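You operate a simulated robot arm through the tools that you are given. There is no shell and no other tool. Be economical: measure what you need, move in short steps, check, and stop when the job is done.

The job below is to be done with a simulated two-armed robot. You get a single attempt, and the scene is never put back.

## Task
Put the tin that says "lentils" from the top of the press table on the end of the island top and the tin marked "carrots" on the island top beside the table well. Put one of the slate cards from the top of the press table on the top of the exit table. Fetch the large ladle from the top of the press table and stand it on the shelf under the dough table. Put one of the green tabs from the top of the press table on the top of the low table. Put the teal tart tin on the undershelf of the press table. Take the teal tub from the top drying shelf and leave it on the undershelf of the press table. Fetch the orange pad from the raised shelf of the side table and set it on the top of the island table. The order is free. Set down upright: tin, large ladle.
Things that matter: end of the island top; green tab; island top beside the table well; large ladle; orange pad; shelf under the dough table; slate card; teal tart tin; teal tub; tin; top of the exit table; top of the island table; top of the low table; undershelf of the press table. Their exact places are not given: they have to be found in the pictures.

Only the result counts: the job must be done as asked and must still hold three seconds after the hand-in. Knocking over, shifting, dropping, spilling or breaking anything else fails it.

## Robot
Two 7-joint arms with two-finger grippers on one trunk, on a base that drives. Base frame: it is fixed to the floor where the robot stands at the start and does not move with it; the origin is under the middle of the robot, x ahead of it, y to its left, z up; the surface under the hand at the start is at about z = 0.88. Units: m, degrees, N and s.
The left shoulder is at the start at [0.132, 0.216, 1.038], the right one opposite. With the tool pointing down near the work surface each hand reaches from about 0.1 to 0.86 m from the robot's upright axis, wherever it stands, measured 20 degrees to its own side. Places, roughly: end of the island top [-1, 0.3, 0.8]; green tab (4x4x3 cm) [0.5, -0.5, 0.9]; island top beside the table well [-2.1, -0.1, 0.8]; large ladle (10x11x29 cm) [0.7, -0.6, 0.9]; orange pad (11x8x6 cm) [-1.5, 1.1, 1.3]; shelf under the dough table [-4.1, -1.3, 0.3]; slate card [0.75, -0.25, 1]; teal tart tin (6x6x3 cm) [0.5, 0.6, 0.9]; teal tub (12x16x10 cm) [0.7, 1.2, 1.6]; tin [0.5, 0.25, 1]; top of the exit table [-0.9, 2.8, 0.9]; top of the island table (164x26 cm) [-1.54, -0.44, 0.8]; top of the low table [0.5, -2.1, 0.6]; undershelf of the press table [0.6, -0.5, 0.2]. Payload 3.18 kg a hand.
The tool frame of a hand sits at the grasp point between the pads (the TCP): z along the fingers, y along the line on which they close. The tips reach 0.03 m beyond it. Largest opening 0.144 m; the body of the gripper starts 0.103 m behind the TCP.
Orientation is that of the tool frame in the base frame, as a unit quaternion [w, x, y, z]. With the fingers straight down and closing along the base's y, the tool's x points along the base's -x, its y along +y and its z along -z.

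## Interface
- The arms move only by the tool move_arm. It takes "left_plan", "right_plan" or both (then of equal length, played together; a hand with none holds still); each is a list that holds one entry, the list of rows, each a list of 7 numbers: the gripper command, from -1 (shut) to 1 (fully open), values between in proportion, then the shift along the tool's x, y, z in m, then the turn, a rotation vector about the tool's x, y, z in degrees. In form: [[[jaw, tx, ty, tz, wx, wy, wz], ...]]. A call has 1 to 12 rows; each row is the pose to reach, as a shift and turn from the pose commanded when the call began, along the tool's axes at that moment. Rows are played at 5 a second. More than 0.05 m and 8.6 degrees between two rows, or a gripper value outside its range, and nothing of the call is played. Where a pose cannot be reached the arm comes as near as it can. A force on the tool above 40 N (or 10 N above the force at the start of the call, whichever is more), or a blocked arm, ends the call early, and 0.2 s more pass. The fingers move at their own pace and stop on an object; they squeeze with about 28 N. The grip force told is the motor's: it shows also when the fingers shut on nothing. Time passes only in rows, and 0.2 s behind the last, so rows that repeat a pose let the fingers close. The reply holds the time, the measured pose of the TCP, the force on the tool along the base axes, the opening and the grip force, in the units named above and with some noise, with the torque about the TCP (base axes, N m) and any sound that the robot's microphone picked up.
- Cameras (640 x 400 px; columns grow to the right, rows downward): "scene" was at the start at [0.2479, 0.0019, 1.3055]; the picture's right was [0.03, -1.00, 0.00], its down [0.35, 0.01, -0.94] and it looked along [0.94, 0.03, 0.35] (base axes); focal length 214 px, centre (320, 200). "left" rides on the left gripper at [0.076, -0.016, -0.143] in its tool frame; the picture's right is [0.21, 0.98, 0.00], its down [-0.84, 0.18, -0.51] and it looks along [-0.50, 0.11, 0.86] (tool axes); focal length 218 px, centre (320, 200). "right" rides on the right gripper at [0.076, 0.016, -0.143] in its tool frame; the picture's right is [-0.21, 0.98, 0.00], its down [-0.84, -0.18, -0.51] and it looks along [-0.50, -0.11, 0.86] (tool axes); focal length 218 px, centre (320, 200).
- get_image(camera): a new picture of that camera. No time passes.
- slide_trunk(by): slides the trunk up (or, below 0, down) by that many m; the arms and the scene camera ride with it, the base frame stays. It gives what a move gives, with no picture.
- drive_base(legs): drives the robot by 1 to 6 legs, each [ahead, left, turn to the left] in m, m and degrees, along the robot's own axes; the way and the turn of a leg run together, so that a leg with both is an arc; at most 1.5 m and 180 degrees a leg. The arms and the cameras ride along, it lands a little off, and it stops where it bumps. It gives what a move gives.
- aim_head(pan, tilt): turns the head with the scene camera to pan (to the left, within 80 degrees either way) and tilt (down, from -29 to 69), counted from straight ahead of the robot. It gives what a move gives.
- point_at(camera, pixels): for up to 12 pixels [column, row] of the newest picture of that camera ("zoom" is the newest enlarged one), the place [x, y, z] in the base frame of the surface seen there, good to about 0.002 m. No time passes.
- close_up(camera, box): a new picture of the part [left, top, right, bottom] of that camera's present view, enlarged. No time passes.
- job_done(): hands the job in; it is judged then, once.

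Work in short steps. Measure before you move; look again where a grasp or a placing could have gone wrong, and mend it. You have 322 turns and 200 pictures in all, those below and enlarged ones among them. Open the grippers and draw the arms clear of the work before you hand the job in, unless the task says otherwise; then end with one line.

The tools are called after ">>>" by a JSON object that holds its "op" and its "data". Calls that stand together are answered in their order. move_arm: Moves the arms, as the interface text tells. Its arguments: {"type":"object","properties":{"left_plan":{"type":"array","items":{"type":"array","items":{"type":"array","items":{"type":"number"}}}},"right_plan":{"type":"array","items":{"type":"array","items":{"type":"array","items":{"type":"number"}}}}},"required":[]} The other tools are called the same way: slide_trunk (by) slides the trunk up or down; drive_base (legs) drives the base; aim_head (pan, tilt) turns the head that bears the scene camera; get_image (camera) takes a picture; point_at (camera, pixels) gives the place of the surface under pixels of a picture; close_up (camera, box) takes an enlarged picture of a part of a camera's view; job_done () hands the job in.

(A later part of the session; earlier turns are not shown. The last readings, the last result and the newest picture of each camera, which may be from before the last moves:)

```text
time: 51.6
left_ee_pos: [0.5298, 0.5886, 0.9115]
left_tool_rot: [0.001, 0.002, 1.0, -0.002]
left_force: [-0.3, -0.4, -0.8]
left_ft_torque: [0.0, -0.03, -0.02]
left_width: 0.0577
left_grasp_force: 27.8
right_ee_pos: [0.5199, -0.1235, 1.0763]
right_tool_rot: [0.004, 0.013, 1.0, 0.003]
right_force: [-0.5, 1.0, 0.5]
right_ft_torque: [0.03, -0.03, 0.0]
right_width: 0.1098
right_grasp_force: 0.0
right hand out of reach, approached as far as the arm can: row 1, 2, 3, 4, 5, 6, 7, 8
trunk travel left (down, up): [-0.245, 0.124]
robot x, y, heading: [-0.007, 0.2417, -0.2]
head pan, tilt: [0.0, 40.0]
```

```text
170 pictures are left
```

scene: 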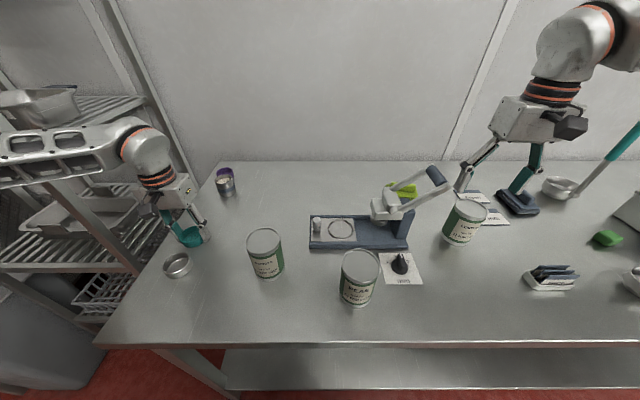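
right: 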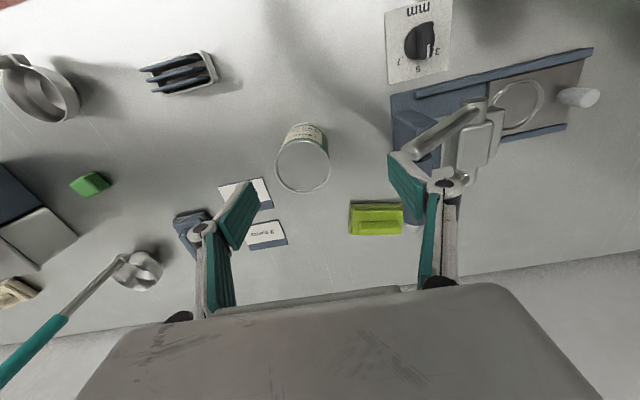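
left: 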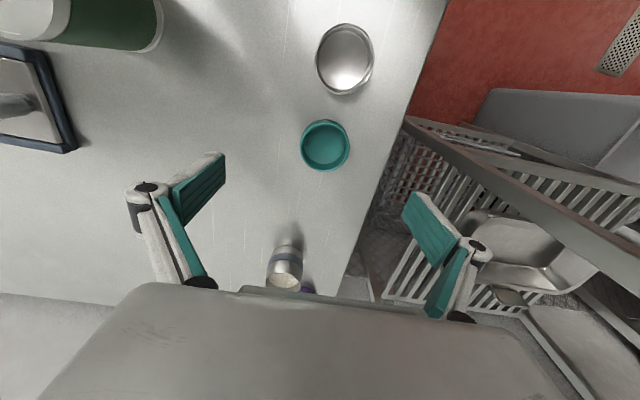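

Tart tin is held (width 0.058). Lift it, and lower the right hand around the lentils to check reach.

>>> {"op": "move_arm", "data": {"left_plan": [[[-1, 0, 0, -0.04, 0, 0, 0], [-1, 0, 0, -0.08, 0, 0, 0], [-1, 0, 0, -0.12, 0, 0, 0]]], "right_plan": [[[0.53, 0, 0, 0.03, 0, 0, 0], [0.53, 0, 0, 0.06, 0, 0, 0], [0.53, 0, 0, 0.08, 0, 0, 0]]]}}

```text
time: 52.4
left_ee_pos: [0.5284, 0.5881, 1.0299]
left_tool_rot: [0.001, 0.002, 1.0, -0.002]
left_force: [0.5, -0.8, -0.1]
left_ft_torque: [0.0, -0.01, -0.01]
left_width: 0.0579
left_grasp_force: 28.2
right_ee_pos: [0.5202, -0.125, 0.995]
right_tool_rot: [0.001, 0.009, 1.0, 0.003]
right_force: [0.7, -0.2, 0.1]
right_ft_torque: [0.03, -0.01, -0.03]
right_width: 0.1102
right_grasp_force: 0.0
trunk travel left (down, up): [-0.245, 0.124]
robot x, y, heading: [-0.002, 0.2454, -0.2]
head pan, tilt: [0.0, 40.0]
```

Commanded pose is the reached one. Shift to the tin axis, lower and close.

>>> {"op": "move_arm", "data": {"right_plan": [[[0.53, -0.024, -0.005, 0, 0, 0, 0], [0.53, -0.024, -0.005, 0.02, 0, 0, 0], [0.53, -0.024, -0.005, 0.04, 0, 0, 0], [0, -0.024, -0.005, 0.04, 0, 0, 0], [-1, -0.024, -0.005, 0.04, 0, 0, 0], [-1, -0.024, -0.005, 0.04, 0, 0, 0], [-1, -0.024, -0.005, 0.04, 0, 0, 0], [-1, -0.024, -0.005, 0.0, 0, 0, 0], [-1, -0.024, -0.005, -0.04, 0, 0, 0], [-1, -0.024, -0.005, -0.08, 0, 0, 0], [-1, 0.0, -0.005, -0.12, 0, 0, 0], [-1, 0.04, -0.015, -0.12, 0, 0, 0]]]}}

>>> {"op": "get_image", "data": {"camera": "scene"}}

```text
time: 55.0
left_ee_pos: [0.5288, 0.5856, 1.0298]
left_tool_rot: [0.001, 0.003, 1.0, 0.0]
left_force: [0.7, -2.0, -0.2]
left_ft_torque: [0.14, 0.08, 0.01]
left_width: 0.0576
left_grasp_force: 27.9
right_ee_pos: [0.4692, -0.1283, 1.1051]
right_tool_rot: [0.0, 0.012, 1.0, 0.005]
right_force: [0.6, -0.8, -5.5]
right_ft_torque: [0.11, 0.02, 0.02]
right_width: 0.0718
right_grasp_force: 28.1
right hand out of reach, approached as far as the arm can: row 10, 11, 12
trunk travel left (down, up): [-0.245, 0.124]
robot x, y, heading: [-0.0049, 0.2446, -0.1]
head pan, tilt: [0.0, 40.0]
```

```text
169 pictures are left
```

scene: 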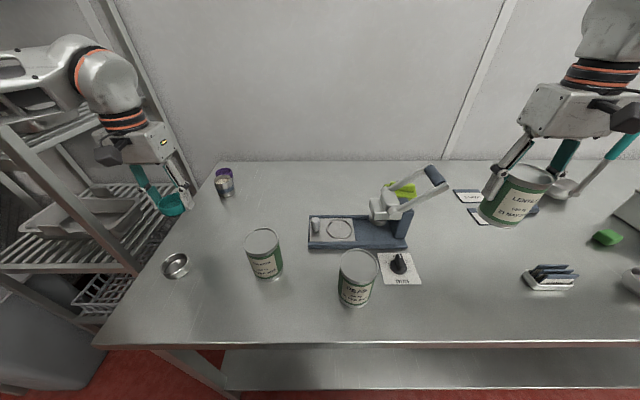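

Both are held. Back off and turn to face the island end, right hand then on the +y side.

>>> {"op": "drive_base", "data": {"legs": [[-0.36, 0, 0], [0, 0, 180]]}}

>>> {"op": "aim_head", "data": {"pan": 0, "tilt": 45}}

>>> {"op": "get_image", "data": {"camera": "scene"}}

```text
time: 64.8
left_ee_pos: [-0.8916, -0.1096, 1.0296]
left_tool_rot: [-0.001, 1.0, 0.01, -0.002]
left_force: [0.0, 1.0, 0.1]
left_ft_torque: [0.0, -0.03, -0.02]
left_width: 0.0562
left_grasp_force: 28.2
right_ee_pos: [-0.8502, 0.6046, 1.1072]
right_tool_rot: [0.002, 1.0, 0.003, -0.001]
right_force: [0.1, -0.3, -4.6]
right_ft_torque: [0.03, 0.0, -0.01]
right_width: 0.0718
right_grasp_force: 28.5
trunk travel left (down, up): [-0.245, 0.124]
robot x, y, heading: [-0.3656, 0.2461, -178.9]
head pan, tilt: [0.0, 40.0]
```

```text
time: 65.4
left_ee_pos: [-0.8917, -0.1092, 1.0297]
left_tool_rot: [-0.002, 1.0, 0.01, -0.001]
left_force: [0.0, 0.3, -0.2]
left_ft_torque: [0.03, -0.01, 0.03]
left_width: 0.0559
left_grasp_force: 28.3
right_ee_pos: [-0.8503, 0.6046, 1.1071]
right_tool_rot: [0.002, 1.0, 0.002, -0.003]
right_force: [-0.5, 0.8, -5.0]
right_ft_torque: [-0.01, 0.02, 0.01]
right_width: 0.0719
right_grasp_force: 28.1
trunk travel left (down, up): [-0.245, 0.124]
robot x, y, heading: [-0.3654, 0.2457, -179.0]
head pan, tilt: [0.0, 45.0]
```

```text
168 pictures are left
```

scene: 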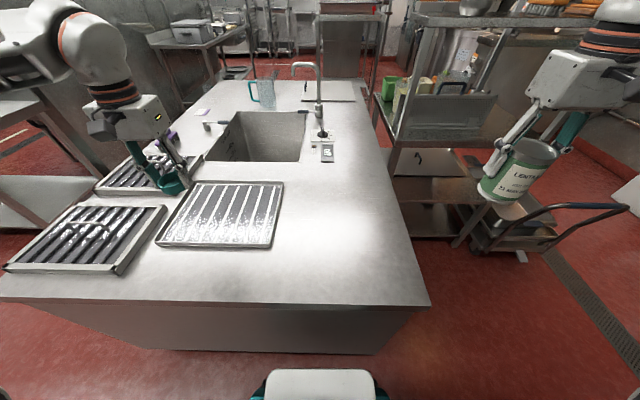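

Strafe left 0.2 m so the right hand covers the island end.

>>> {"op": "drive_base", "data": {"legs": [[0, 0.2, 0]]}}

>>> {"op": "point_at", "data": {"camera": "scene", "pixels": [[340, 260], [340, 230]]}}

```text
time: 67.8
left_ee_pos: [-0.8877, -0.3137, 1.0282]
left_tool_rot: [-0.002, 1.0, 0.01, -0.002]
left_force: [0.2, -0.1, -0.9]
left_ft_torque: [0.05, 0.01, 0.02]
left_width: 0.0558
left_grasp_force: 27.7
right_ee_pos: [-0.8455, 0.401, 1.1074]
right_tool_rot: [0.002, 1.0, 0.002, -0.001]
right_force: [0.5, -0.7, -4.1]
right_ft_torque: [0.02, -0.02, 0.0]
right_width: 0.0719
right_grasp_force: 28.2
trunk travel left (down, up): [-0.245, 0.124]
robot x, y, heading: [-0.3611, 0.0434, -178.7]
head pan, tilt: [0.0, 45.0]
```

```text
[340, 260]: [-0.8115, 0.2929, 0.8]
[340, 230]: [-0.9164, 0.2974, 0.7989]
```

Move the tin over (-0.93, 0.30) and down to just above the surface, then finish gently and release.

>>> {"op": "move_arm", "data": {"right_plan": [[[-1, -0.015, 0.018, 0.035, 0, 0, 0], [-1, -0.03, 0.036, 0.07, 0, 0, 0], [-1, -0.045, 0.054, 0.105, 0, 0, 0], [-1, -0.06, 0.072, 0.14, 0, 0, 0], [-1, -0.075, 0.09, 0.175, 0, 0, 0], [-1, -0.085, 0.1, 0.21, 0, 0, 0], [-1, -0.085, 0.1, 0.22, 0, 0, 0], [-1, -0.085, 0.1, 0.227, 0, 0, 0], [-1, -0.085, 0.1, 0.23, 0, 0, 0]]]}}

>>> {"op": "get_image", "data": {"camera": "scene"}}

```text
time: 69.8
left_ee_pos: [-0.8873, -0.3126, 1.0289]
left_tool_rot: [-0.002, 1.0, 0.011, -0.001]
left_force: [0.8, 0.3, -0.3]
left_ft_torque: [0.02, 0.0, 0.04]
left_width: 0.0561
left_grasp_force: 27.9
right_ee_pos: [-0.9308, 0.3002, 0.8791]
right_tool_rot: [0.003, 1.0, 0.001, -0.002]
right_force: [-0.8, 0.4, -3.7]
right_ft_torque: [-0.01, 0.04, 0.02]
right_width: 0.0721
right_grasp_force: 28.1
trunk travel left (down, up): [-0.245, 0.124]
robot x, y, heading: [-0.3654, 0.0425, -178.8]
head pan, tilt: [0.0, 45.0]
```

```text
167 pictures are left
```

scene: 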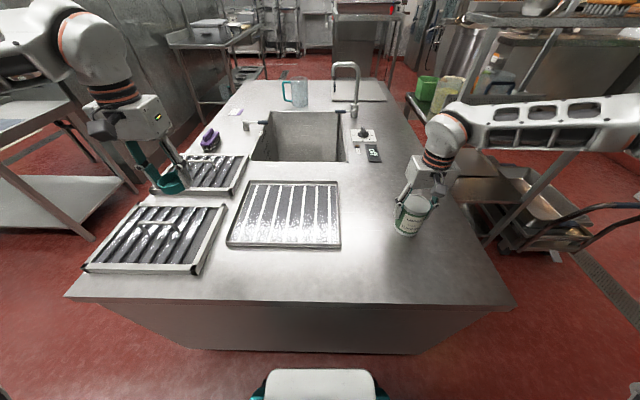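

Weight still hangs (−3.7 N); lower a few mm more until contact, then open and lift away.

>>> {"op": "move_arm", "data": {"right_plan": [[[-1, 0, 0, 0.002, 0, 0, 0], [-1, 0, 0, 0.003, 0, 0, 0], [-1, 0, 0, 0.003, 0, 0, 0]]]}}

```text
time: 70.6
left_ee_pos: [-0.8872, -0.313, 1.0308]
left_tool_rot: [-0.002, 1.0, 0.01, -0.001]
left_force: [0.2, 0.0, 0.6]
left_ft_torque: [-0.01, 0.01, 0.01]
left_width: 0.0559
left_grasp_force: 27.5
right_ee_pos: [-0.9311, 0.3012, 0.8756]
right_tool_rot: [0.003, 1.0, 0.002, -0.003]
right_force: [-2.2, 2.6, 4.5]
right_ft_torque: [0.06, -0.2, 0.08]
right_width: 0.072
right_grasp_force: 27.8
trunk travel left (down, up): [-0.245, 0.124]
robot x, y, heading: [-0.3659, 0.0389, -179.0]
head pan, tilt: [0.0, 45.0]
```

Contact made (+4.5 N). Open a little, then lift clear.

>>> {"op": "move_arm", "data": {"right_plan": [[[0.5, 0, 0, 0, 0, 0, 0], [0.5, 0, 0, 0, 0, 0, 0], [0.5, 0, 0, -0.04, 0, 0, 0], [0.5, 0, 0, -0.08, 0, 0, 0], [0.5, 0, 0, -0.12, 0, 0, 0], [0.5, 0, 0, -0.16, 0, 0, 0], [0.5, 0.04, 0, -0.18, 0, 0, 0], [0.5, 0.08, 0, -0.2, 0, 0, 0], [0.5, 0.12, 0, -0.2, 0, 0, 0]]]}}

>>> {"op": "get_image", "data": {"camera": "scene"}}

```text
time: 72.6
left_ee_pos: [-0.8865, -0.3135, 1.0299]
left_tool_rot: [-0.001, 1.0, 0.011, 0.0]
left_force: [0.4, -0.9, -0.7]
left_ft_torque: [-0.03, 0.0, 0.02]
left_width: 0.0559
left_grasp_force: 27.9
right_ee_pos: [-0.8085, 0.303, 1.0732]
right_tool_rot: [0.003, 1.0, 0.002, -0.001]
right_force: [-0.4, 0.9, -0.5]
right_ft_torque: [-0.03, 0.0, 0.0]
right_width: 0.1082
right_grasp_force: 0.1
trunk travel left (down, up): [-0.245, 0.124]
robot x, y, heading: [-0.3627, 0.0422, -178.7]
head pan, tilt: [0.0, 45.0]
```

```text
166 pictures are left
```

scene: 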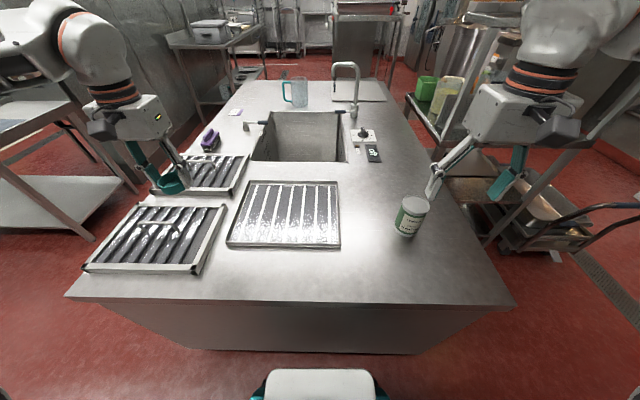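

Lentils stand at the island end. Now turn back to the press table and look at the undershelf.

>>> {"op": "drive_base", "data": {"legs": [[0, 0, 178.8]]}}

>>> {"op": "slide_trunk", "data": {"by": -0.245}}

>>> {"op": "aim_head", "data": {"pan": 0, "tilt": 50}}

>>> {"op": "get_image", "data": {"camera": "scene"}}

```text
time: 80.3
left_ee_pos: [0.1734, 0.3799, 1.0282]
left_tool_rot: [0.001, 0.007, 1.0, -0.001]
left_force: [-1.1, -0.2, -0.6]
left_ft_torque: [0.0, 0.0, 0.03]
left_width: 0.0559
left_grasp_force: 28.6
right_ee_pos: [0.0741, -0.234, 1.0737]
right_tool_rot: [0.002, 0.015, 1.0, 0.002]
right_force: [0.0, -0.1, -0.3]
right_ft_torque: [-0.02, -0.01, -0.01]
right_width: 0.1078
right_grasp_force: 0.0
trunk travel left (down, up): [-0.245, 0.124]
robot x, y, heading: [-0.3634, 0.0439, -0.8]
head pan, tilt: [0.0, 45.0]
```

```text
time: 82.8
left_ee_pos: [0.1737, 0.3808, 0.7838]
left_tool_rot: [0.002, 0.007, 1.0, -0.002]
left_force: [0.2, 0.5, 0.2]
left_ft_torque: [0.02, 0.01, 0.02]
left_width: 0.0561
left_grasp_force: 28.2
right_ee_pos: [0.0737, -0.2338, 0.8298]
right_tool_rot: [0.003, 0.015, 1.0, 0.003]
right_force: [-0.4, 0.0, 0.2]
right_ft_torque: [-0.01, -0.01, -0.02]
right_width: 0.1082
right_grasp_force: 0.2
trunk travel left (down, up): [0.0, 0.369]
robot x, y, heading: [-0.3615, 0.0386, -1.0]
head pan, tilt: [0.0, 45.0]
```

```text
time: 83.5
left_ee_pos: [0.1749, 0.3791, 0.7839]
left_tool_rot: [0.002, 0.007, 1.0, -0.001]
left_force: [0.4, 0.2, -0.1]
left_ft_torque: [0.01, 0.02, 0.0]
left_width: 0.056
left_grasp_force: 28.2
right_ee_pos: [0.0741, -0.2329, 0.8294]
right_tool_rot: [0.002, 0.015, 1.0, 0.003]
right_force: [0.2, -1.1, 0.6]
right_ft_torque: [0.02, -0.03, 0.01]
right_width: 0.1082
right_grasp_force: 0.2
trunk travel left (down, up): [0.0, 0.369]
robot x, y, heading: [-0.3612, 0.0425, -0.8]
head pan, tilt: [0.0, 50.0]
```

```text
165 pictures are left
```

scene: 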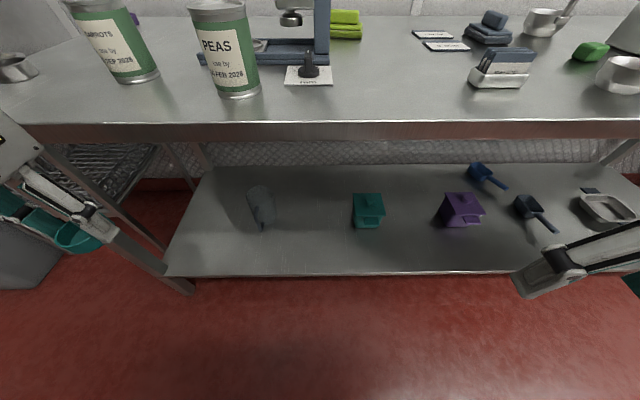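

Undershelf visible with items on it. Measure free areas, edges and the table front lip.

>>> {"op": "point_at", "data": {"camera": "scene", "pixels": [[168, 272], [330, 270], [315, 240], [320, 215], [215, 225], [262, 225], [260, 200], [365, 215], [405, 240], [455, 225], [330, 135], [205, 160]]}}

```text
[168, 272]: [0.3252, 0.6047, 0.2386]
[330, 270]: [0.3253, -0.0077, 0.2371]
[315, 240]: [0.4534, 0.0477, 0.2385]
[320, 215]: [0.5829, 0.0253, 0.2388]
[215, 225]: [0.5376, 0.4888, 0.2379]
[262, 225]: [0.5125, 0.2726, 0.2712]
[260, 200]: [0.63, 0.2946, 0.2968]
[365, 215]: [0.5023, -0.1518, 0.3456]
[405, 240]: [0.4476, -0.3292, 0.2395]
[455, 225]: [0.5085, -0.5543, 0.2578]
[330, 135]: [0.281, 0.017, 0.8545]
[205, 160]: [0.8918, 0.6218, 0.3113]
```

Target for the tart tin: (0.42, 0.08), free. Strafe right 0.2 and lower the left hand in front of the table; pull the right hand back a little.

>>> {"op": "drive_base", "data": {"legs": [[0, -0.2, 0]]}}

>>> {"op": "move_arm", "data": {"left_plan": [[[-1, 0, 0, 0.045, 0, 0, 0], [-1, 0, 0, 0.09, 0, 0, 0], [-1, 0, 0, 0.135, 0, 0, 0], [-1, 0, 0, 0.18, 0, 0, 0], [-1, 0, 0, 0.225, 0, 0, 0], [-1, 0, 0, 0.27, 0, 0, 0], [-1, 0, 0, 0.315, 0, 0, 0], [-1, 0, 0, 0.36, 0, 0, 0], [-1, 0, 0, 0.4, 0, 0, 0]]], "right_plan": [[[0.5, 0.02, 0, -0.03, 0, 0, 0], [0.5, 0.04, 0, -0.06, 0, 0, 0], [0.5, 0.06, 0, -0.09, 0, 0, 0], [0.5, 0.08, 0, -0.12, 0, 0, 0], [0.5, 0.1, 0, -0.15, 0, 0, 0], [0.5, 0.1, 0, -0.15, 0, 0, 0], [0.5, 0.1, 0, -0.15, 0, 0, 0], [0.5, 0.1, 0, -0.15, 0, 0, 0], [0.5, 0.1, 0, -0.15, 0, 0, 0]]]}}

```text
time: 85.9
left_ee_pos: [0.171, 0.1834, 0.7836]
left_tool_rot: [0.001, 0.008, 1.0, -0.002]
left_force: [-0.4, 0.4, 0.2]
left_ft_torque: [0.0, 0.0, -0.03]
left_width: 0.0558
left_grasp_force: 28.3
right_ee_pos: [0.0711, -0.4292, 0.8285]
right_tool_rot: [0.002, 0.015, 1.0, 0.002]
right_force: [0.5, -0.3, -0.4]
right_ft_torque: [0.0, -0.03, 0.0]
right_width: 0.108
right_grasp_force: 0.1
trunk travel left (down, up): [0.0, 0.369]
robot x, y, heading: [-0.3653, -0.1555, -1.0]
head pan, tilt: [0.0, 50.0]
```

```text
time: 87.9
left_ee_pos: [0.1711, 0.1806, 0.3814]
left_tool_rot: [0.0, 0.008, 1.0, -0.002]
left_force: [-0.5, -0.2, -0.2]
left_ft_torque: [-0.03, -0.02, 0.0]
left_width: 0.0563
left_grasp_force: 27.9
right_ee_pos: [-0.0275, -0.4291, 0.9786]
right_tool_rot: [0.002, 0.016, 1.0, 0.003]
right_force: [16.4, 3.7, -1.5]
right_ft_torque: [0.04, 0.07, 1.02]
right_width: 0.1054
right_grasp_force: 0.1
trunk travel left (down, up): [0.0, 0.369]
robot x, y, heading: [-0.3621, -0.1549, -1.0]
head pan, tilt: [0.0, 50.0]
```

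Low reach works. Relax the right hand slightly, then drive ahead 0.13 m and view.

>>> {"op": "move_arm", "data": {"right_plan": [[[0.5, -0.04, 0, -0.02, 0, 0, 0]]]}}

>>> {"op": "drive_base", "data": {"legs": [[0.13, 0, 0]]}}

>>> {"op": "get_image", "data": {"camera": "left"}}

```text
time: 88.3
left_ee_pos: [0.1702, 0.181, 0.3811]
left_tool_rot: [0.001, 0.008, 1.0, -0.001]
left_force: [0.2, 0.7, -0.3]
left_ft_torque: [0.0, -0.01, 0.06]
left_width: 0.0561
left_grasp_force: 27.8
right_ee_pos: [0.0056, -0.4214, 0.9836]
right_tool_rot: [0.0, 0.017, 1.0, 0.003]
right_force: [0.5, -0.2, -0.3]
right_ft_torque: [0.0, 0.0, 0.01]
right_width: 0.1079
right_grasp_force: 0.1
right hand out of reach, approached as far as the arm can: row 1
trunk travel left (down, up): [0.0, 0.369]
robot x, y, heading: [-0.3648, -0.1551, -1.0]
head pan, tilt: [0.0, 50.0]
```

```text
time: 89.5
left_ee_pos: [0.2979, 0.1795, 0.3806]
left_tool_rot: [0.001, 0.007, 1.0, -0.001]
left_force: [0.3, -0.7, -0.6]
left_ft_torque: [-0.01, 0.02, 0.01]
left_width: 0.0562
left_grasp_force: 28.3
right_ee_pos: [0.136, -0.4223, 0.9841]
right_tool_rot: [0.002, 0.015, 1.0, 0.003]
right_force: [0.1, -0.3, -0.6]
right_ft_torque: [0.02, 0.0, -0.03]
right_width: 0.1082
right_grasp_force: 0.1
trunk travel left (down, up): [0.0, 0.369]
robot x, y, heading: [-0.2356, -0.1572, -0.7]
head pan, tilt: [0.0, 50.0]
```

```text
164 pictures are left
```

left: 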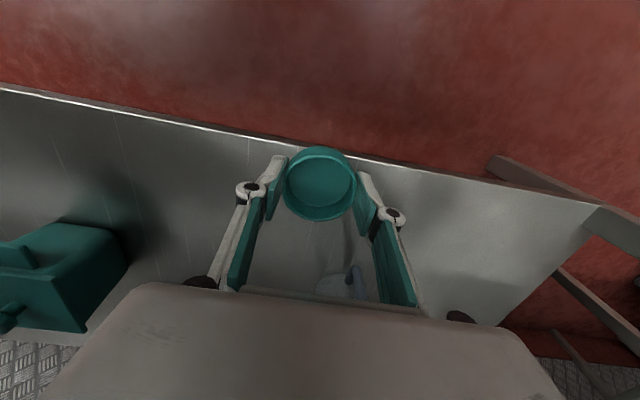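

Clear. Move to (0.42,0.09) and lower to the shelf.

>>> {"op": "move_arm", "data": {"left_plan": [[[-1, -0.03, -0.025, 0, 0, 0, 0], [-1, -0.06, -0.05, 0, 0, 0, 0], [-1, -0.09, -0.07, 0, 0, 0, 0], [-1, -0.12, -0.09, 0, 0, 0, 0], [-1, -0.12, -0.09, 0.04, 0, 0, 0], [-1, -0.12, -0.09, 0.075, 0, 0, 0], [-1, -0.12, -0.09, 0.095, 0, 0, 0], [-1, -0.12, -0.09, 0.104, 0, 0, 0], [-1, -0.12, -0.09, 0.106, 0, 0, 0]]]}}

>>> {"op": "get_image", "data": {"camera": "left"}}

```text
time: 91.5
left_ee_pos: [0.418, 0.0884, 0.2758]
left_tool_rot: [0.001, 0.008, 1.0, -0.002]
left_force: [0.5, 0.2, -0.7]
left_ft_torque: [-0.01, 0.03, 0.02]
left_width: 0.0562
left_grasp_force: 27.9
right_ee_pos: [0.1353, -0.4231, 0.9845]
right_tool_rot: [0.001, 0.016, 1.0, 0.003]
right_force: [0.2, 0.3, 0.1]
right_ft_torque: [0.0, 0.01, -0.03]
right_width: 0.1078
right_grasp_force: 0.0
trunk travel left (down, up): [0.0, 0.369]
robot x, y, heading: [-0.2378, -0.1545, -0.6]
head pan, tilt: [0.0, 50.0]
```

```text
163 pictures are left
```

left: 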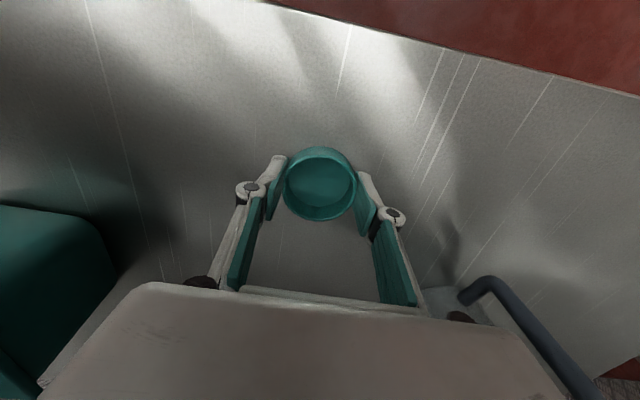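

Lower 3 mm more, open to ~9 cm, lift and withdraw.

>>> {"op": "move_arm", "data": {"left_plan": [[[-1, 0, 0, 0.0025, 0, 0, 0], [-1, 0, 0, 0.0025, 0, 0, 0], [0.2, 0, 0, 0.0025, 0, 0, 0], [0.2, 0, 0, 0.0025, 0, 0, 0], [0.2, 0, 0, -0.04, 0, 0, 0], [0.2, 0, 0, -0.08, 0, 0, 0], [0.2, 0.04, 0, -0.1, 0, 0, 0], [0.2, 0.08, 0.01, -0.1, 0, 0, 0], [0.2, 0.12, 0.03, -0.1, 0, 0, 0], [0.2, 0.16, 0.05, -0.1, 0, 0, 0]]]}}

>>> {"op": "get_image", "data": {"camera": "left"}}

```text
time: 93.7
left_ee_pos: [0.2592, 0.1406, 0.3754]
left_tool_rot: [0.001, 0.008, 1.0, -0.001]
left_force: [0.4, 0.7, -0.4]
left_ft_torque: [0.03, 0.02, -0.02]
left_width: 0.0862
left_grasp_force: 0.1
right_ee_pos: [0.135, -0.4228, 0.9841]
right_tool_rot: [0.001, 0.015, 1.0, 0.004]
right_force: [0.8, 1.2, 0.1]
right_ft_torque: [-0.01, 0.01, 0.01]
right_width: 0.1077
right_grasp_force: 0.1
trunk travel left (down, up): [0.0, 0.369]
robot x, y, heading: [-0.2366, -0.1558, -1.0]
head pan, tilt: [0.0, 50.0]
```

```text
162 pictures are left
```

left: 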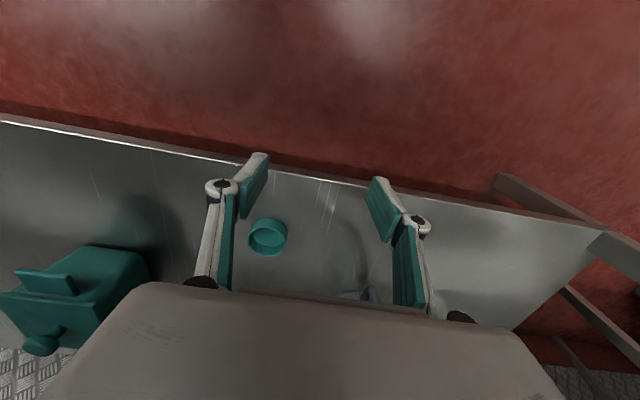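

Tart tin stands on the shelf. Back off, raise the hands and the trunk, and look at the drying rack.

>>> {"op": "drive_base", "data": {"legs": [[-0.2, 0, 0]]}}

>>> {"op": "move_arm", "data": {"left_plan": [[[0.9, 0.0, 0.02, -0.045, 0, 0, 0], [0.9, 0.0, 0.04, -0.09, 0, 0, 0], [0.9, 0, 0.06, -0.135, 0, 0, 0], [0.9, 0, 0.08, -0.18, 0, 0, 0], [0.9, 0, 0.08, -0.225, 0, 0, 0], [0.9, 0, 0.08, -0.27, 0, 0, 0], [0.9, 0, 0.08, -0.315, 0, 0, 0], [0.9, 0, 0.08, -0.36, 0, 0, 0], [0.9, 0, 0.08, -0.405, 0, 0, 0], [0.9, 0, 0.08, -0.45, 0, 0, 0], [0.9, 0, 0.08, -0.495, 0, 0, 0]]]}}

>>> {"op": "slide_trunk", "data": {"by": 0.369}}

>>> {"op": "aim_head", "data": {"pan": 60, "tilt": 10}}

>>> {"op": "get_image", "data": {"camera": "scene"}}

```text
time: 95.3
left_ee_pos: [0.0842, 0.1503, 0.3765]
left_tool_rot: [0.0, 0.0, 1.0, -0.001]
left_force: [-0.1, -0.5, -0.1]
left_ft_torque: [0.0, 0.02, -0.02]
left_width: 0.0863
left_grasp_force: 0.1
right_ee_pos: [-0.0338, -0.4151, 0.9845]
right_tool_rot: [0.003, 0.01, 1.0, 0.004]
right_force: [0.1, -0.7, -0.1]
right_ft_torque: [0.03, -0.05, -0.03]
right_width: 0.1079
right_grasp_force: 0.0
trunk travel left (down, up): [0.0, 0.369]
robot x, y, heading: [-0.4072, -0.1509, -0.4]
head pan, tilt: [0.0, 50.0]
stopped in leg 1: the robot was blocked; the commanded pose is now the measured one
```

```text
time: 97.7
left_ee_pos: [0.0778, 0.2085, 0.8604]
left_tool_rot: [0.001, 0.001, 1.0, -0.001]
left_force: [0.0, 0.5, 0.5]
left_ft_torque: [0.03, -0.06, 0.01]
left_width: 0.1367
left_grasp_force: 0.1
left hand out of reach, approached as far as the arm can: row 10, 11
right_ee_pos: [-0.0351, -0.4165, 0.985]
right_tool_rot: [0.005, 0.011, 1.0, 0.004]
right_force: [-0.3, -0.4, 0.1]
right_ft_torque: [-0.01, -0.09, -0.01]
right_width: 0.1082
right_grasp_force: 0.1
trunk travel left (down, up): [0.0, 0.369]
robot x, y, heading: [-0.4091, -0.1556, -0.1]
head pan, tilt: [0.0, 50.0]
```

```text
time: 101.3
left_ee_pos: [0.0677, 0.2086, 1.2618]
left_tool_rot: [0.039, 0.0, 0.999, -0.002]
left_force: [0.2, -0.2, 0.5]
left_ft_torque: [0.0, -0.01, 0.0]
left_width: 0.1369
left_grasp_force: 0.0
right_ee_pos: [-0.034, -0.415, 1.3529]
right_tool_rot: [0.003, 0.011, 1.0, 0.005]
right_force: [-0.1, -0.1, -0.4]
right_ft_torque: [-0.04, 0.0, -0.01]
right_width: 0.1082
right_grasp_force: 0.0
trunk travel left (down, up): [-0.369, 0.0]
robot x, y, heading: [-0.409, -0.1533, -0.0]
head pan, tilt: [0.0, 50.0]
```

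```text
time: 102.6
left_ee_pos: [0.0675, 0.2077, 1.2619]
left_tool_rot: [0.039, 0.0, 0.999, -0.002]
left_force: [-0.6, 1.2, -0.5]
left_ft_torque: [-0.04, 0.02, -0.01]
left_width: 0.1368
left_grasp_force: 0.1
right_ee_pos: [-0.0346, -0.4149, 1.3531]
right_tool_rot: [0.004, 0.01, 1.0, 0.003]
right_force: [-0.5, 0.3, -0.2]
right_ft_torque: [0.02, 0.03, -0.01]
right_width: 0.108
right_grasp_force: 0.1
trunk travel left (down, up): [-0.369, 0.0]
robot x, y, heading: [-0.4077, -0.1553, -0.2]
head pan, tilt: [60.0, 10.0]
```

```text
161 pictures are left
```

scene: 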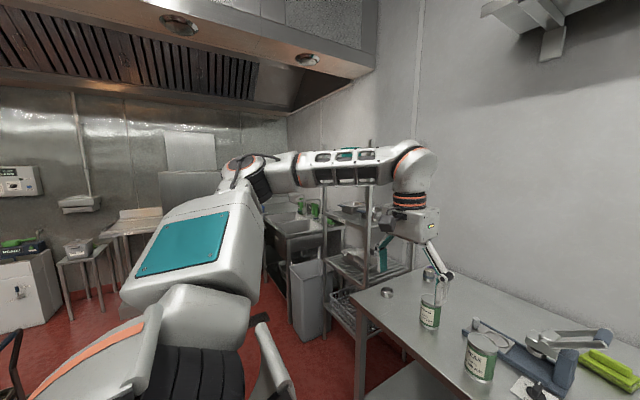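

The rear touched the island (−0.70), so the robot half-depth is ≈0.29; I keep clear. Measure the bin and rack.

>>> {"op": "point_at", "data": {"camera": "scene", "pixels": [[305, 270], [305, 335], [330, 310], [350, 345], [347, 155], [300, 235], [335, 265]]}}

>>> {"op": "drive_base", "data": {"legs": [[0.12, 0, 0], [0, 0.7, 0]]}}

>>> {"op": "aim_head", "data": {"pan": 35, "tilt": 10}}

>>> {"op": "get_image", "data": {"camera": "scene"}}

```text
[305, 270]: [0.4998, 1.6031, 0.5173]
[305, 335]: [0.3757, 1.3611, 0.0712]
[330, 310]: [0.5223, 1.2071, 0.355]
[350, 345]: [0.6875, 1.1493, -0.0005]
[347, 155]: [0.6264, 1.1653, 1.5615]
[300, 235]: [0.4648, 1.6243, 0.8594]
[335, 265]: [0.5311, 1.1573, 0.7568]
```

```text
time: 110.0
left_ee_pos: [0.1859, 0.9109, 1.2624]
left_tool_rot: [0.039, -0.004, 0.999, -0.002]
left_force: [-0.4, -0.4, -0.2]
left_ft_torque: [-0.01, -0.04, 0.0]
left_width: 0.1369
left_grasp_force: 0.1
right_ee_pos: [0.0879, 0.2864, 1.353]
right_tool_rot: [0.004, 0.006, 1.0, 0.003]
right_force: [0.6, 0.4, -0.5]
right_ft_torque: [0.01, 0.04, 0.02]
right_width: 0.1081
right_grasp_force: 0.1
trunk travel left (down, up): [-0.369, 0.0]
robot x, y, heading: [-0.2873, 0.5461, 0.3]
head pan, tilt: [60.0, 10.0]
```

```text
time: 110.9
left_ee_pos: [0.1842, 0.9103, 1.2621]
left_tool_rot: [0.039, -0.004, 0.999, -0.002]
left_force: [0.4, 0.2, -0.5]
left_ft_torque: [-0.01, -0.03, -0.02]
left_width: 0.1368
left_grasp_force: 0.3
right_ee_pos: [0.0871, 0.287, 1.3528]
right_tool_rot: [0.004, 0.007, 1.0, 0.004]
right_force: [-0.1, 0.2, -0.2]
right_ft_torque: [-0.02, 0.03, 0.01]
right_width: 0.1081
right_grasp_force: 0.0
trunk travel left (down, up): [-0.369, 0.0]
robot x, y, heading: [-0.2886, 0.5485, 0.0]
head pan, tilt: [35.0, 10.0]
```

```text
160 pictures are left
```

scene: 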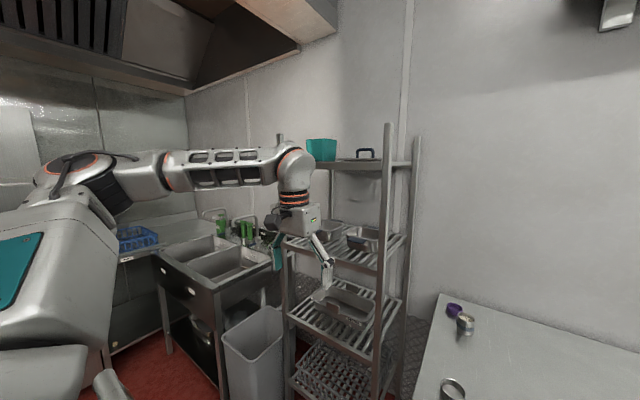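

Measure the teal tub and the top shelf.

>>> {"op": "close_up", "data": {"camera": "scene", "box": [260, 110, 440, 220]}}

>>> {"op": "point_at", "data": {"camera": "scene", "pixels": [[310, 142], [333, 141], [322, 150], [330, 158], [312, 158], [335, 165], [385, 130], [345, 163], [365, 153], [360, 160]]}}

```text
3.56 times, centred on (350, 165) of scene
```

zoom: 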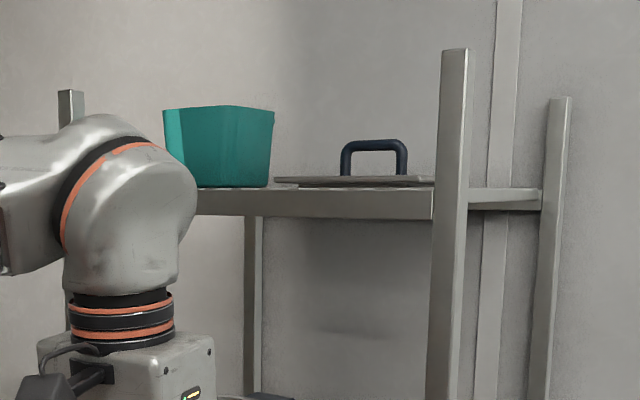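

```text
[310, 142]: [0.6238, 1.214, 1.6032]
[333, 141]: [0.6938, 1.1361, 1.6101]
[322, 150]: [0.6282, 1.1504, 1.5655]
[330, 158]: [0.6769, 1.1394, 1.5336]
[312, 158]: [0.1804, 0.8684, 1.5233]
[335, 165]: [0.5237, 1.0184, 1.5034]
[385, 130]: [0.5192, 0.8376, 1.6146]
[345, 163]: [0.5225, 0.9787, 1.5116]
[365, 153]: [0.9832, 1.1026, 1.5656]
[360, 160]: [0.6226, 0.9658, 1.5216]
```

Strafe left to y≈0.95 for a better look at the tub.

>>> {"op": "drive_base", "data": {"legs": [[0, 0.4, 0]]}}

>>> {"op": "aim_head", "data": {"pan": 5, "tilt": 0}}

>>> {"op": "get_image", "data": {"camera": "scene"}}

```text
time: 115.0
left_ee_pos: [0.1808, 1.3202, 1.2623]
left_tool_rot: [0.04, -0.004, 0.999, -0.001]
left_force: [-0.1, -0.2, -0.2]
left_ft_torque: [-0.01, 0.01, 0.03]
left_width: 0.1372
left_grasp_force: 0.0
right_ee_pos: [0.0867, 0.6942, 1.3528]
right_tool_rot: [0.004, 0.005, 1.0, 0.004]
right_force: [-0.2, -0.3, 0.4]
right_ft_torque: [0.03, 0.01, -0.02]
right_width: 0.108
right_grasp_force: 0.2
trunk travel left (down, up): [-0.369, 0.0]
robot x, y, heading: [-0.2888, 0.9543, 0.2]
head pan, tilt: [35.0, 10.0]
```

```text
time: 116.0
left_ee_pos: [0.1828, 1.3201, 1.2607]
left_tool_rot: [0.04, -0.004, 0.999, -0.001]
left_force: [0.5, 0.2, 0.2]
left_ft_torque: [0.01, 0.02, -0.01]
left_width: 0.1368
left_grasp_force: 0.0
right_ee_pos: [0.0868, 0.6946, 1.353]
right_tool_rot: [0.004, 0.006, 1.0, 0.004]
right_force: [0.2, -0.1, 0.9]
right_ft_torque: [-0.01, -0.02, -0.02]
right_width: 0.108
right_grasp_force: 0.1
trunk travel left (down, up): [-0.369, 0.0]
robot x, y, heading: [-0.2919, 0.9552, 0.5]
head pan, tilt: [5.0, 0.0]
```

```text
158 pictures are left
```

scene: 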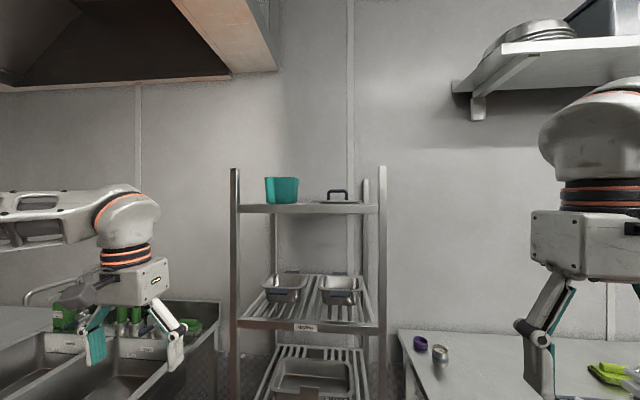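

>>> {"op": "close_up", "data": {"camera": "scene", "box": [230, 160, 390, 230]}}

>>> {"op": "point_at", "data": {"camera": "scene", "pixels": [[267, 180], [272, 190], [285, 190], [297, 180], [296, 200], [268, 201], [278, 178], [298, 190], [305, 208], [235, 180], [382, 180], [330, 203]]}}

```text
4.00 times, centred on (310, 195) of scene
```

zoom: 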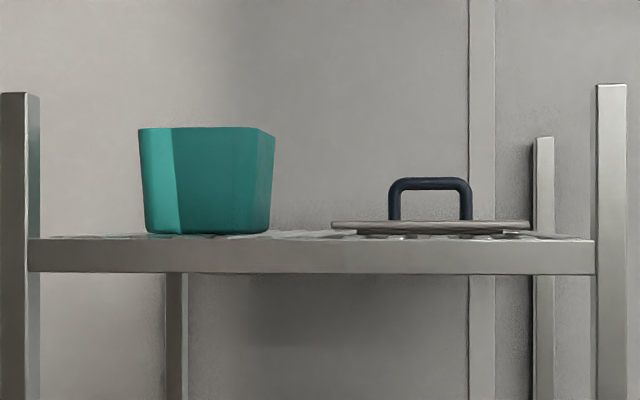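

```text
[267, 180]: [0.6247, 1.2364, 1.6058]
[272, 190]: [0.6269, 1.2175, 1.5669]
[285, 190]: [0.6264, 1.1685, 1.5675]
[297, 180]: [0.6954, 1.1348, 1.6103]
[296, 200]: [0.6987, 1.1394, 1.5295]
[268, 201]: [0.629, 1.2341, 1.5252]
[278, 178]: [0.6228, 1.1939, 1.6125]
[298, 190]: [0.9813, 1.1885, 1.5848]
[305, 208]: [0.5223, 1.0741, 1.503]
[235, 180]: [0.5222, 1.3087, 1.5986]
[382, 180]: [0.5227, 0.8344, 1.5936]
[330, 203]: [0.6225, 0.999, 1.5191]
```

The tub spans y≈1.134–1.245, x from 0.62, z 1.518–1.618. I'll grip it across y with the tool pitched 45° forward; first raise and pitch the left hand.

>>> {"op": "move_arm", "data": {"left_plan": [[[1, -0.0215, -0.0118, -0.0375, 0, -3.7, 0], [1, -0.043, -0.0236, -0.075, 0, -7.4, 0], [1, -0.0645, -0.0354, -0.1125, 0, -11, 0], [1, -0.086, -0.0472, -0.15, 0, -14.7, 0], [1, -0.1075, -0.059, -0.1875, 0, -18.4, 0], [1, -0.129, -0.0708, -0.225, 0, -22, 0], [1, -0.1505, -0.0826, -0.2625, 0, -25.7, 0], [1, -0.172, -0.0944, -0.3, 0, -29.4, 0], [1, -0.1935, -0.1062, -0.3375, 0, -33, 0], [1, -0.215, -0.118, -0.375, 0, -36.7, 0], [1, -0.236, -0.13, -0.412, 0, -40.4, 0]]]}}

```text
time: 118.3
left_ee_pos: [0.3242, 1.2122, 1.5758]
left_tool_rot: [0.371, -0.008, 0.928, -0.003]
left_force: [-0.1, 1.1, -0.3]
left_ft_torque: [-0.07, 0.05, -0.07]
left_width: 0.1439
left_grasp_force: 0.1
left hand out of reach, approached as far as the arm can: row 1, 2, 3, 4, 5, 6, 7, 8, 9, 10, 11
right_ee_pos: [0.0897, 0.6978, 1.3528]
right_tool_rot: [0.001, 0.006, 1.0, 0.003]
right_force: [0.3, -0.2, 0.2]
right_ft_torque: [-0.06, 0.08, -0.03]
right_width: 0.1079
right_grasp_force: 0.0
trunk travel left (down, up): [-0.369, 0.0]
robot x, y, heading: [-0.2905, 0.958, 0.3]
head pan, tilt: [5.0, 0.0]
```

Reached only part way; try again with a flatter pitch (30° below horizontal), which lowers the wrist.

>>> {"op": "move_arm", "data": {"left_plan": [[[1, -0.0, 0, 0, 0, -7, 0], [1, -0.0, 0, 0, 0, -14, 0], [1, -0.04, -0.007, -0.013, 0, -14, 0], [1, -0.08, -0.014, -0.027, 0, -14, 0], [1, -0.122, -0.022, -0.041, 0, -14, 0], [1, -0.122, -0.022, -0.041, 0, -14, 0]]]}}

>>> {"op": "get_image", "data": {"camera": "scene"}}

```text
time: 119.8
left_ee_pos: [0.3699, 1.188, 1.6726]
left_tool_rot: [0.491, -0.006, 0.871, 0.0]
left_force: [0.6, -0.3, -0.2]
left_ft_torque: [-0.04, -0.02, 0.0]
left_width: 0.1439
left_grasp_force: 0.1
left hand out of reach, approached as far as the arm can: row 5, 6
right_ee_pos: [0.0879, 0.697, 1.3536]
right_tool_rot: [0.004, 0.005, 1.0, 0.003]
right_force: [-0.4, -0.2, -0.3]
right_ft_torque: [-0.02, 0.02, 0.01]
right_width: 0.1081
right_grasp_force: 0.0
trunk travel left (down, up): [-0.369, 0.0]
robot x, y, heading: [-0.2896, 0.9545, 0.5]
head pan, tilt: [5.0, 0.0]
```

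```text
156 pictures are left
```

scene: 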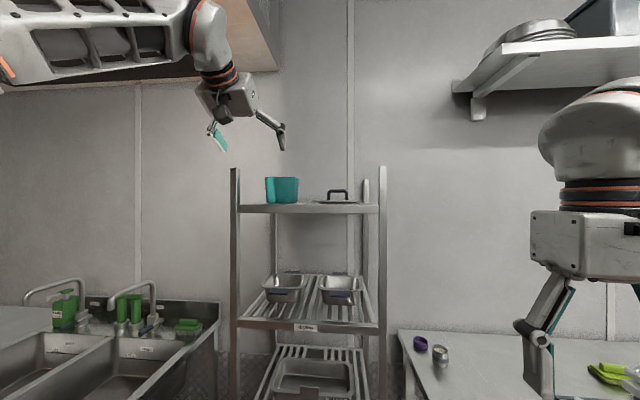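

Drive ahead 0.23 m and view from the left wrist.

>>> {"op": "drive_base", "data": {"legs": [[0.23, 0, 0]]}}

>>> {"op": "get_image", "data": {"camera": "left"}}

```text
time: 121.5
left_ee_pos: [0.6017, 1.186, 1.6726]
left_tool_rot: [0.491, -0.006, 0.871, 0.001]
left_force: [1.3, 0.5, 0.0]
left_ft_torque: [-0.02, 0.0, 0.03]
left_width: 0.1438
left_grasp_force: 0.1
right_ee_pos: [0.3191, 0.6951, 1.3534]
right_tool_rot: [0.003, 0.007, 1.0, 0.005]
right_force: [0.7, 1.0, 0.6]
right_ft_torque: [-0.03, 0.01, 0.0]
right_width: 0.1081
right_grasp_force: 0.1
trunk travel left (down, up): [-0.369, 0.0]
robot x, y, heading: [-0.0584, 0.9536, 0.1]
head pan, tilt: [5.0, 0.0]
```

```text
155 pictures are left
```

left: 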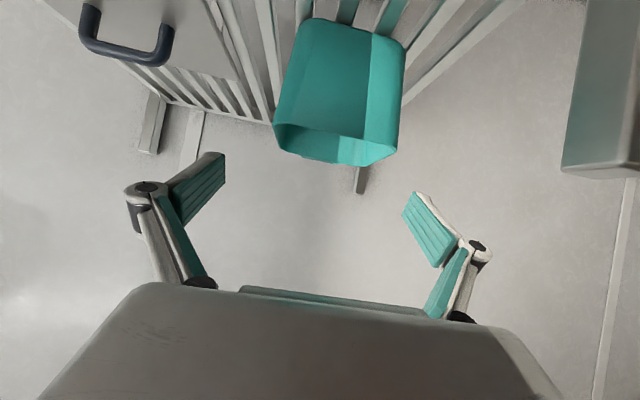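

Measure tub corners in the wrist view.

>>> {"op": "point_at", "data": {"camera": "left", "pixels": [[277, 118], [365, 138], [398, 120], [403, 60], [300, 45], [280, 150], [335, 158], [390, 158], [312, 22], [300, 135], [340, 80]]}}

```text
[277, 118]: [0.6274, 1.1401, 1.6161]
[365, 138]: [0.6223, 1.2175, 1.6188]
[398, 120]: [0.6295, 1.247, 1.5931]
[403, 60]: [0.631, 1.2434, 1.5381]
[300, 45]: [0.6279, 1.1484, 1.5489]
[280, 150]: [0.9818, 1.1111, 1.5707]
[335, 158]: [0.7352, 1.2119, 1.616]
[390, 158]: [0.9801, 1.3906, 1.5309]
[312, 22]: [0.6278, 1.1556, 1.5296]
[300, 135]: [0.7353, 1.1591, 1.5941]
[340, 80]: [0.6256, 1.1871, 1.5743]
```

Tub is ≈11 cm across y, centre y 1.193. Straddle it and close, then raise a little.

>>> {"op": "move_arm", "data": {"left_plan": [[[1, 0.009, 0.007, 0.028, 0, 0, 0], [1, 0.018, 0.007, 0.056, 0, 0, 0], [1, 0.027, 0.007, 0.084, 0, 0, 0], [1, 0.035, 0.007, 0.112, 0, 0, 0], [1, 0.035, 0.007, 0.112, 0, 0, 0], [0, 0.035, 0.007, 0.112, 0, 0, 0], [-1, 0.035, 0.007, 0.112, 0, 0, 0], [-1, 0.035, 0.007, 0.112, 0, 0, 0], [-1, 0.014, 0.007, 0.099, 0, 0, 0], [-1, -0.008, 0.007, 0.086, 0, 0, 0]]]}}

>>> {"op": "get_image", "data": {"camera": "scene"}}

>>> {"op": "get_image", "data": {"camera": "left"}}

```text
time: 123.7
left_ee_pos: [0.6786, 1.193, 1.6245]
left_tool_rot: [0.492, -0.005, 0.87, 0.0]
left_force: [-0.3, -0.4, -1.5]
left_ft_torque: [0.02, 0.03, 0.0]
left_width: 0.1159
left_grasp_force: 28.3
left hand out of reach, approached as far as the arm can: row 10
right_ee_pos: [0.3183, 0.6946, 1.3542]
right_tool_rot: [0.004, 0.007, 1.0, 0.004]
right_force: [-0.4, 0.5, -0.2]
right_ft_torque: [-0.01, 0.01, 0.0]
right_width: 0.1078
right_grasp_force: 0.1
trunk travel left (down, up): [-0.369, 0.0]
robot x, y, heading: [-0.0589, 0.9604, 0.4]
head pan, tilt: [5.0, 0.0]
```

```text
154 pictures are left
```

scene: 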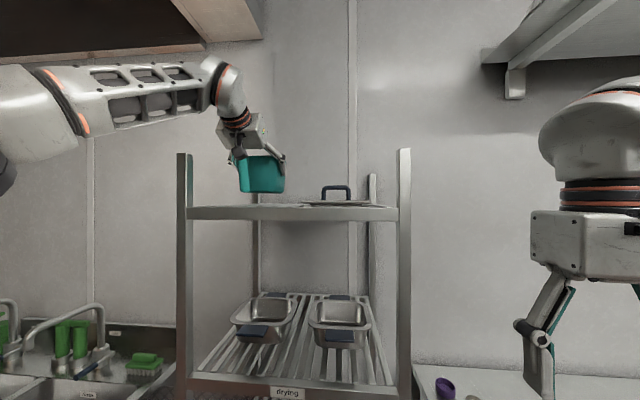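

```text
153 pictures are left
```

left: 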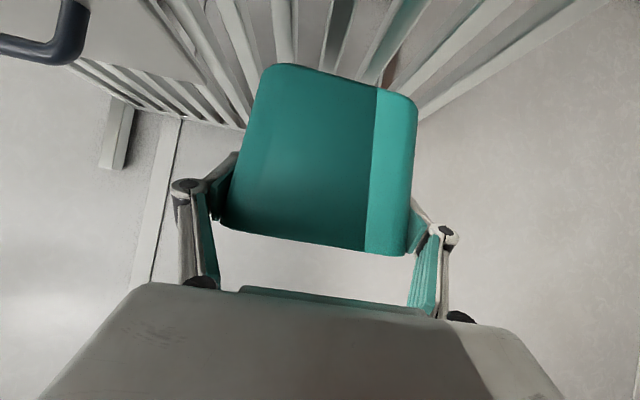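

Tub is held and clear. Back away, then pull the hand in and lower the trunk.

>>> {"op": "drive_base", "data": {"legs": [[-0.24, 0, 0]]}}

>>> {"op": "move_arm", "data": {"left_plan": [[[-1, 0.021, -0.01, -0.034, 0, 0, 0], [-1, 0.042, -0.02, -0.068, 0, 0, 0], [-1, 0.063, -0.03, -0.102, 0, 0, 0]]]}}

>>> {"op": "slide_trunk", "data": {"by": -0.369}}

```text
time: 125.5
left_ee_pos: [0.4383, 1.1923, 1.6248]
left_tool_rot: [0.493, -0.006, 0.87, 0.0]
left_force: [0.4, 0.7, -1.3]
left_ft_torque: [-0.01, 0.01, -0.01]
left_width: 0.1153
left_grasp_force: 28.0
right_ee_pos: [0.0775, 0.695, 1.3533]
right_tool_rot: [0.004, 0.006, 1.0, 0.004]
right_force: [-0.1, 0.0, -0.1]
right_ft_torque: [0.02, 0.01, 0.03]
right_width: 0.1078
right_grasp_force: 0.1
trunk travel left (down, up): [-0.369, 0.0]
robot x, y, heading: [-0.3014, 0.9579, 0.5]
head pan, tilt: [5.0, 0.0]
```

```text
time: 126.3
left_ee_pos: [0.318, 1.1625, 1.6238]
left_tool_rot: [0.493, -0.006, 0.87, 0.001]
left_force: [-0.6, -0.2, -0.7]
left_ft_torque: [0.0, -0.03, 0.04]
left_width: 0.1151
left_grasp_force: 27.9
right_ee_pos: [0.0774, 0.6946, 1.353]
right_tool_rot: [0.004, 0.006, 1.0, 0.003]
right_force: [0.0, -0.5, 0.2]
right_ft_torque: [0.04, -0.04, -0.02]
right_width: 0.1081
right_grasp_force: 0.1
trunk travel left (down, up): [-0.369, 0.0]
robot x, y, heading: [-0.2974, 0.9505, 0.5]
head pan, tilt: [5.0, 0.0]
```

```text
time: 129.9
left_ee_pos: [0.4678, 1.1629, 1.0524]
left_tool_rot: [0.321, -0.006, 0.947, 0.001]
left_force: [-1.5, 0.0, 1.1]
left_ft_torque: [0.01, -0.09, -0.04]
left_width: 0.1134
left_grasp_force: 28.0
right_ee_pos: [0.0786, 0.6963, 0.9838]
right_tool_rot: [0.003, 0.006, 1.0, 0.004]
right_force: [-0.3, -0.5, 0.3]
right_ft_torque: [0.04, -0.02, 0.0]
right_width: 0.108
right_grasp_force: 0.0
trunk travel left (down, up): [0.0, 0.369]
robot x, y, heading: [-0.2979, 0.9558, 0.5]
head pan, tilt: [5.0, 0.0]
```

The slide moved the left hand more than expected; check that nothing was touched.

>>> {"op": "aim_head", "data": {"pan": 15, "tilt": 25}}

>>> {"op": "get_image", "data": {"camera": "scene"}}

>>> {"op": "get_image", "data": {"camera": "left"}}

```text
time: 130.8
left_ee_pos: [0.467, 1.1641, 1.0544]
left_tool_rot: [0.322, -0.006, 0.947, 0.0]
left_force: [0.5, -0.9, -0.6]
left_ft_torque: [0.0, 0.02, 0.02]
left_width: 0.1136
left_grasp_force: 27.7
right_ee_pos: [0.0783, 0.6944, 0.9841]
right_tool_rot: [0.004, 0.006, 1.0, 0.004]
right_force: [-0.3, -0.1, -0.5]
right_ft_torque: [-0.02, 0.02, 0.01]
right_width: 0.1082
right_grasp_force: 0.1
trunk travel left (down, up): [0.0, 0.369]
robot x, y, heading: [-0.3013, 0.9566, 0.2]
head pan, tilt: [15.0, 25.0]
```

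```text
152 pictures are left
```

scene: 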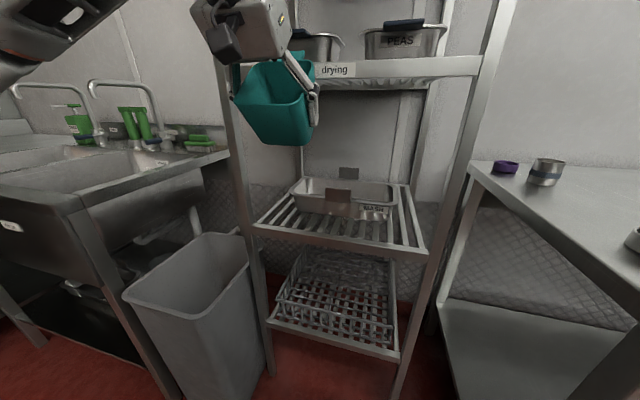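

```text
151 pictures are left
```

left: 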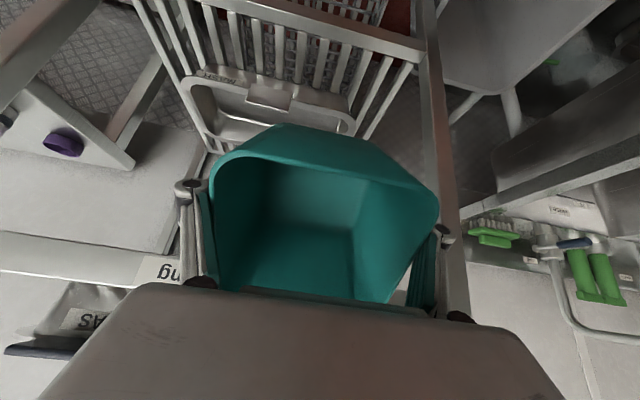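

The tub seems to have turned in the grip (shelf brushed it). Measure its present attitude.

>>> {"op": "point_at", "data": {"camera": "left", "pixels": [[285, 155], [345, 158], [330, 285], [260, 270], [225, 180], [430, 205], [290, 128], [360, 140], [300, 240], [350, 240]]}}

>>> {"op": "close_up", "data": {"camera": "scene", "box": [180, 30, 360, 160]}}

>>> {"op": "point_at", "data": {"camera": "zoom", "pixels": [[230, 280], [440, 260], [300, 390], [420, 390], [200, 240], [460, 300]]}}

```text
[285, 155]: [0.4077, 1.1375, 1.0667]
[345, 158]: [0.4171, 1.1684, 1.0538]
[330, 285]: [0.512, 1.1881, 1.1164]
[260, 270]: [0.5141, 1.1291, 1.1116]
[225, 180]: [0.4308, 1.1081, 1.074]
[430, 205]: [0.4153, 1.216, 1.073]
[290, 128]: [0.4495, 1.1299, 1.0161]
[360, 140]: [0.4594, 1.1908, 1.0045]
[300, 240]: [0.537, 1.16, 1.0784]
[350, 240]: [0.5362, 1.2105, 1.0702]
```

```text
3.08 times, centred on (270, 95) of scene
```

zoom: 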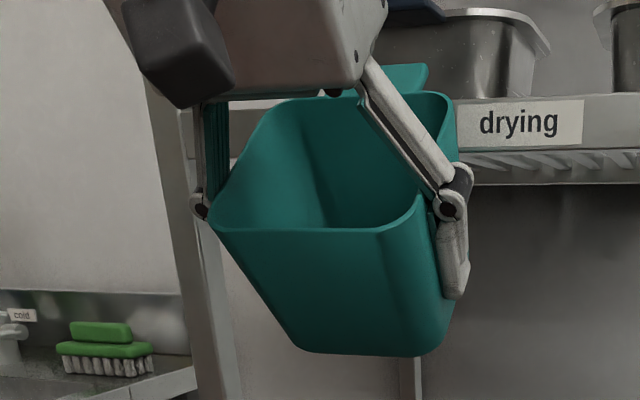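

```text
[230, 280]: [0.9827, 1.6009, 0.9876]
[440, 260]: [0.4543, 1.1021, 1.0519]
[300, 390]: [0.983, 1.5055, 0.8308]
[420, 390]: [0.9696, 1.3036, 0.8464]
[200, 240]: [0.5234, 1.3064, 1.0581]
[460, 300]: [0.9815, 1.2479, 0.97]
```

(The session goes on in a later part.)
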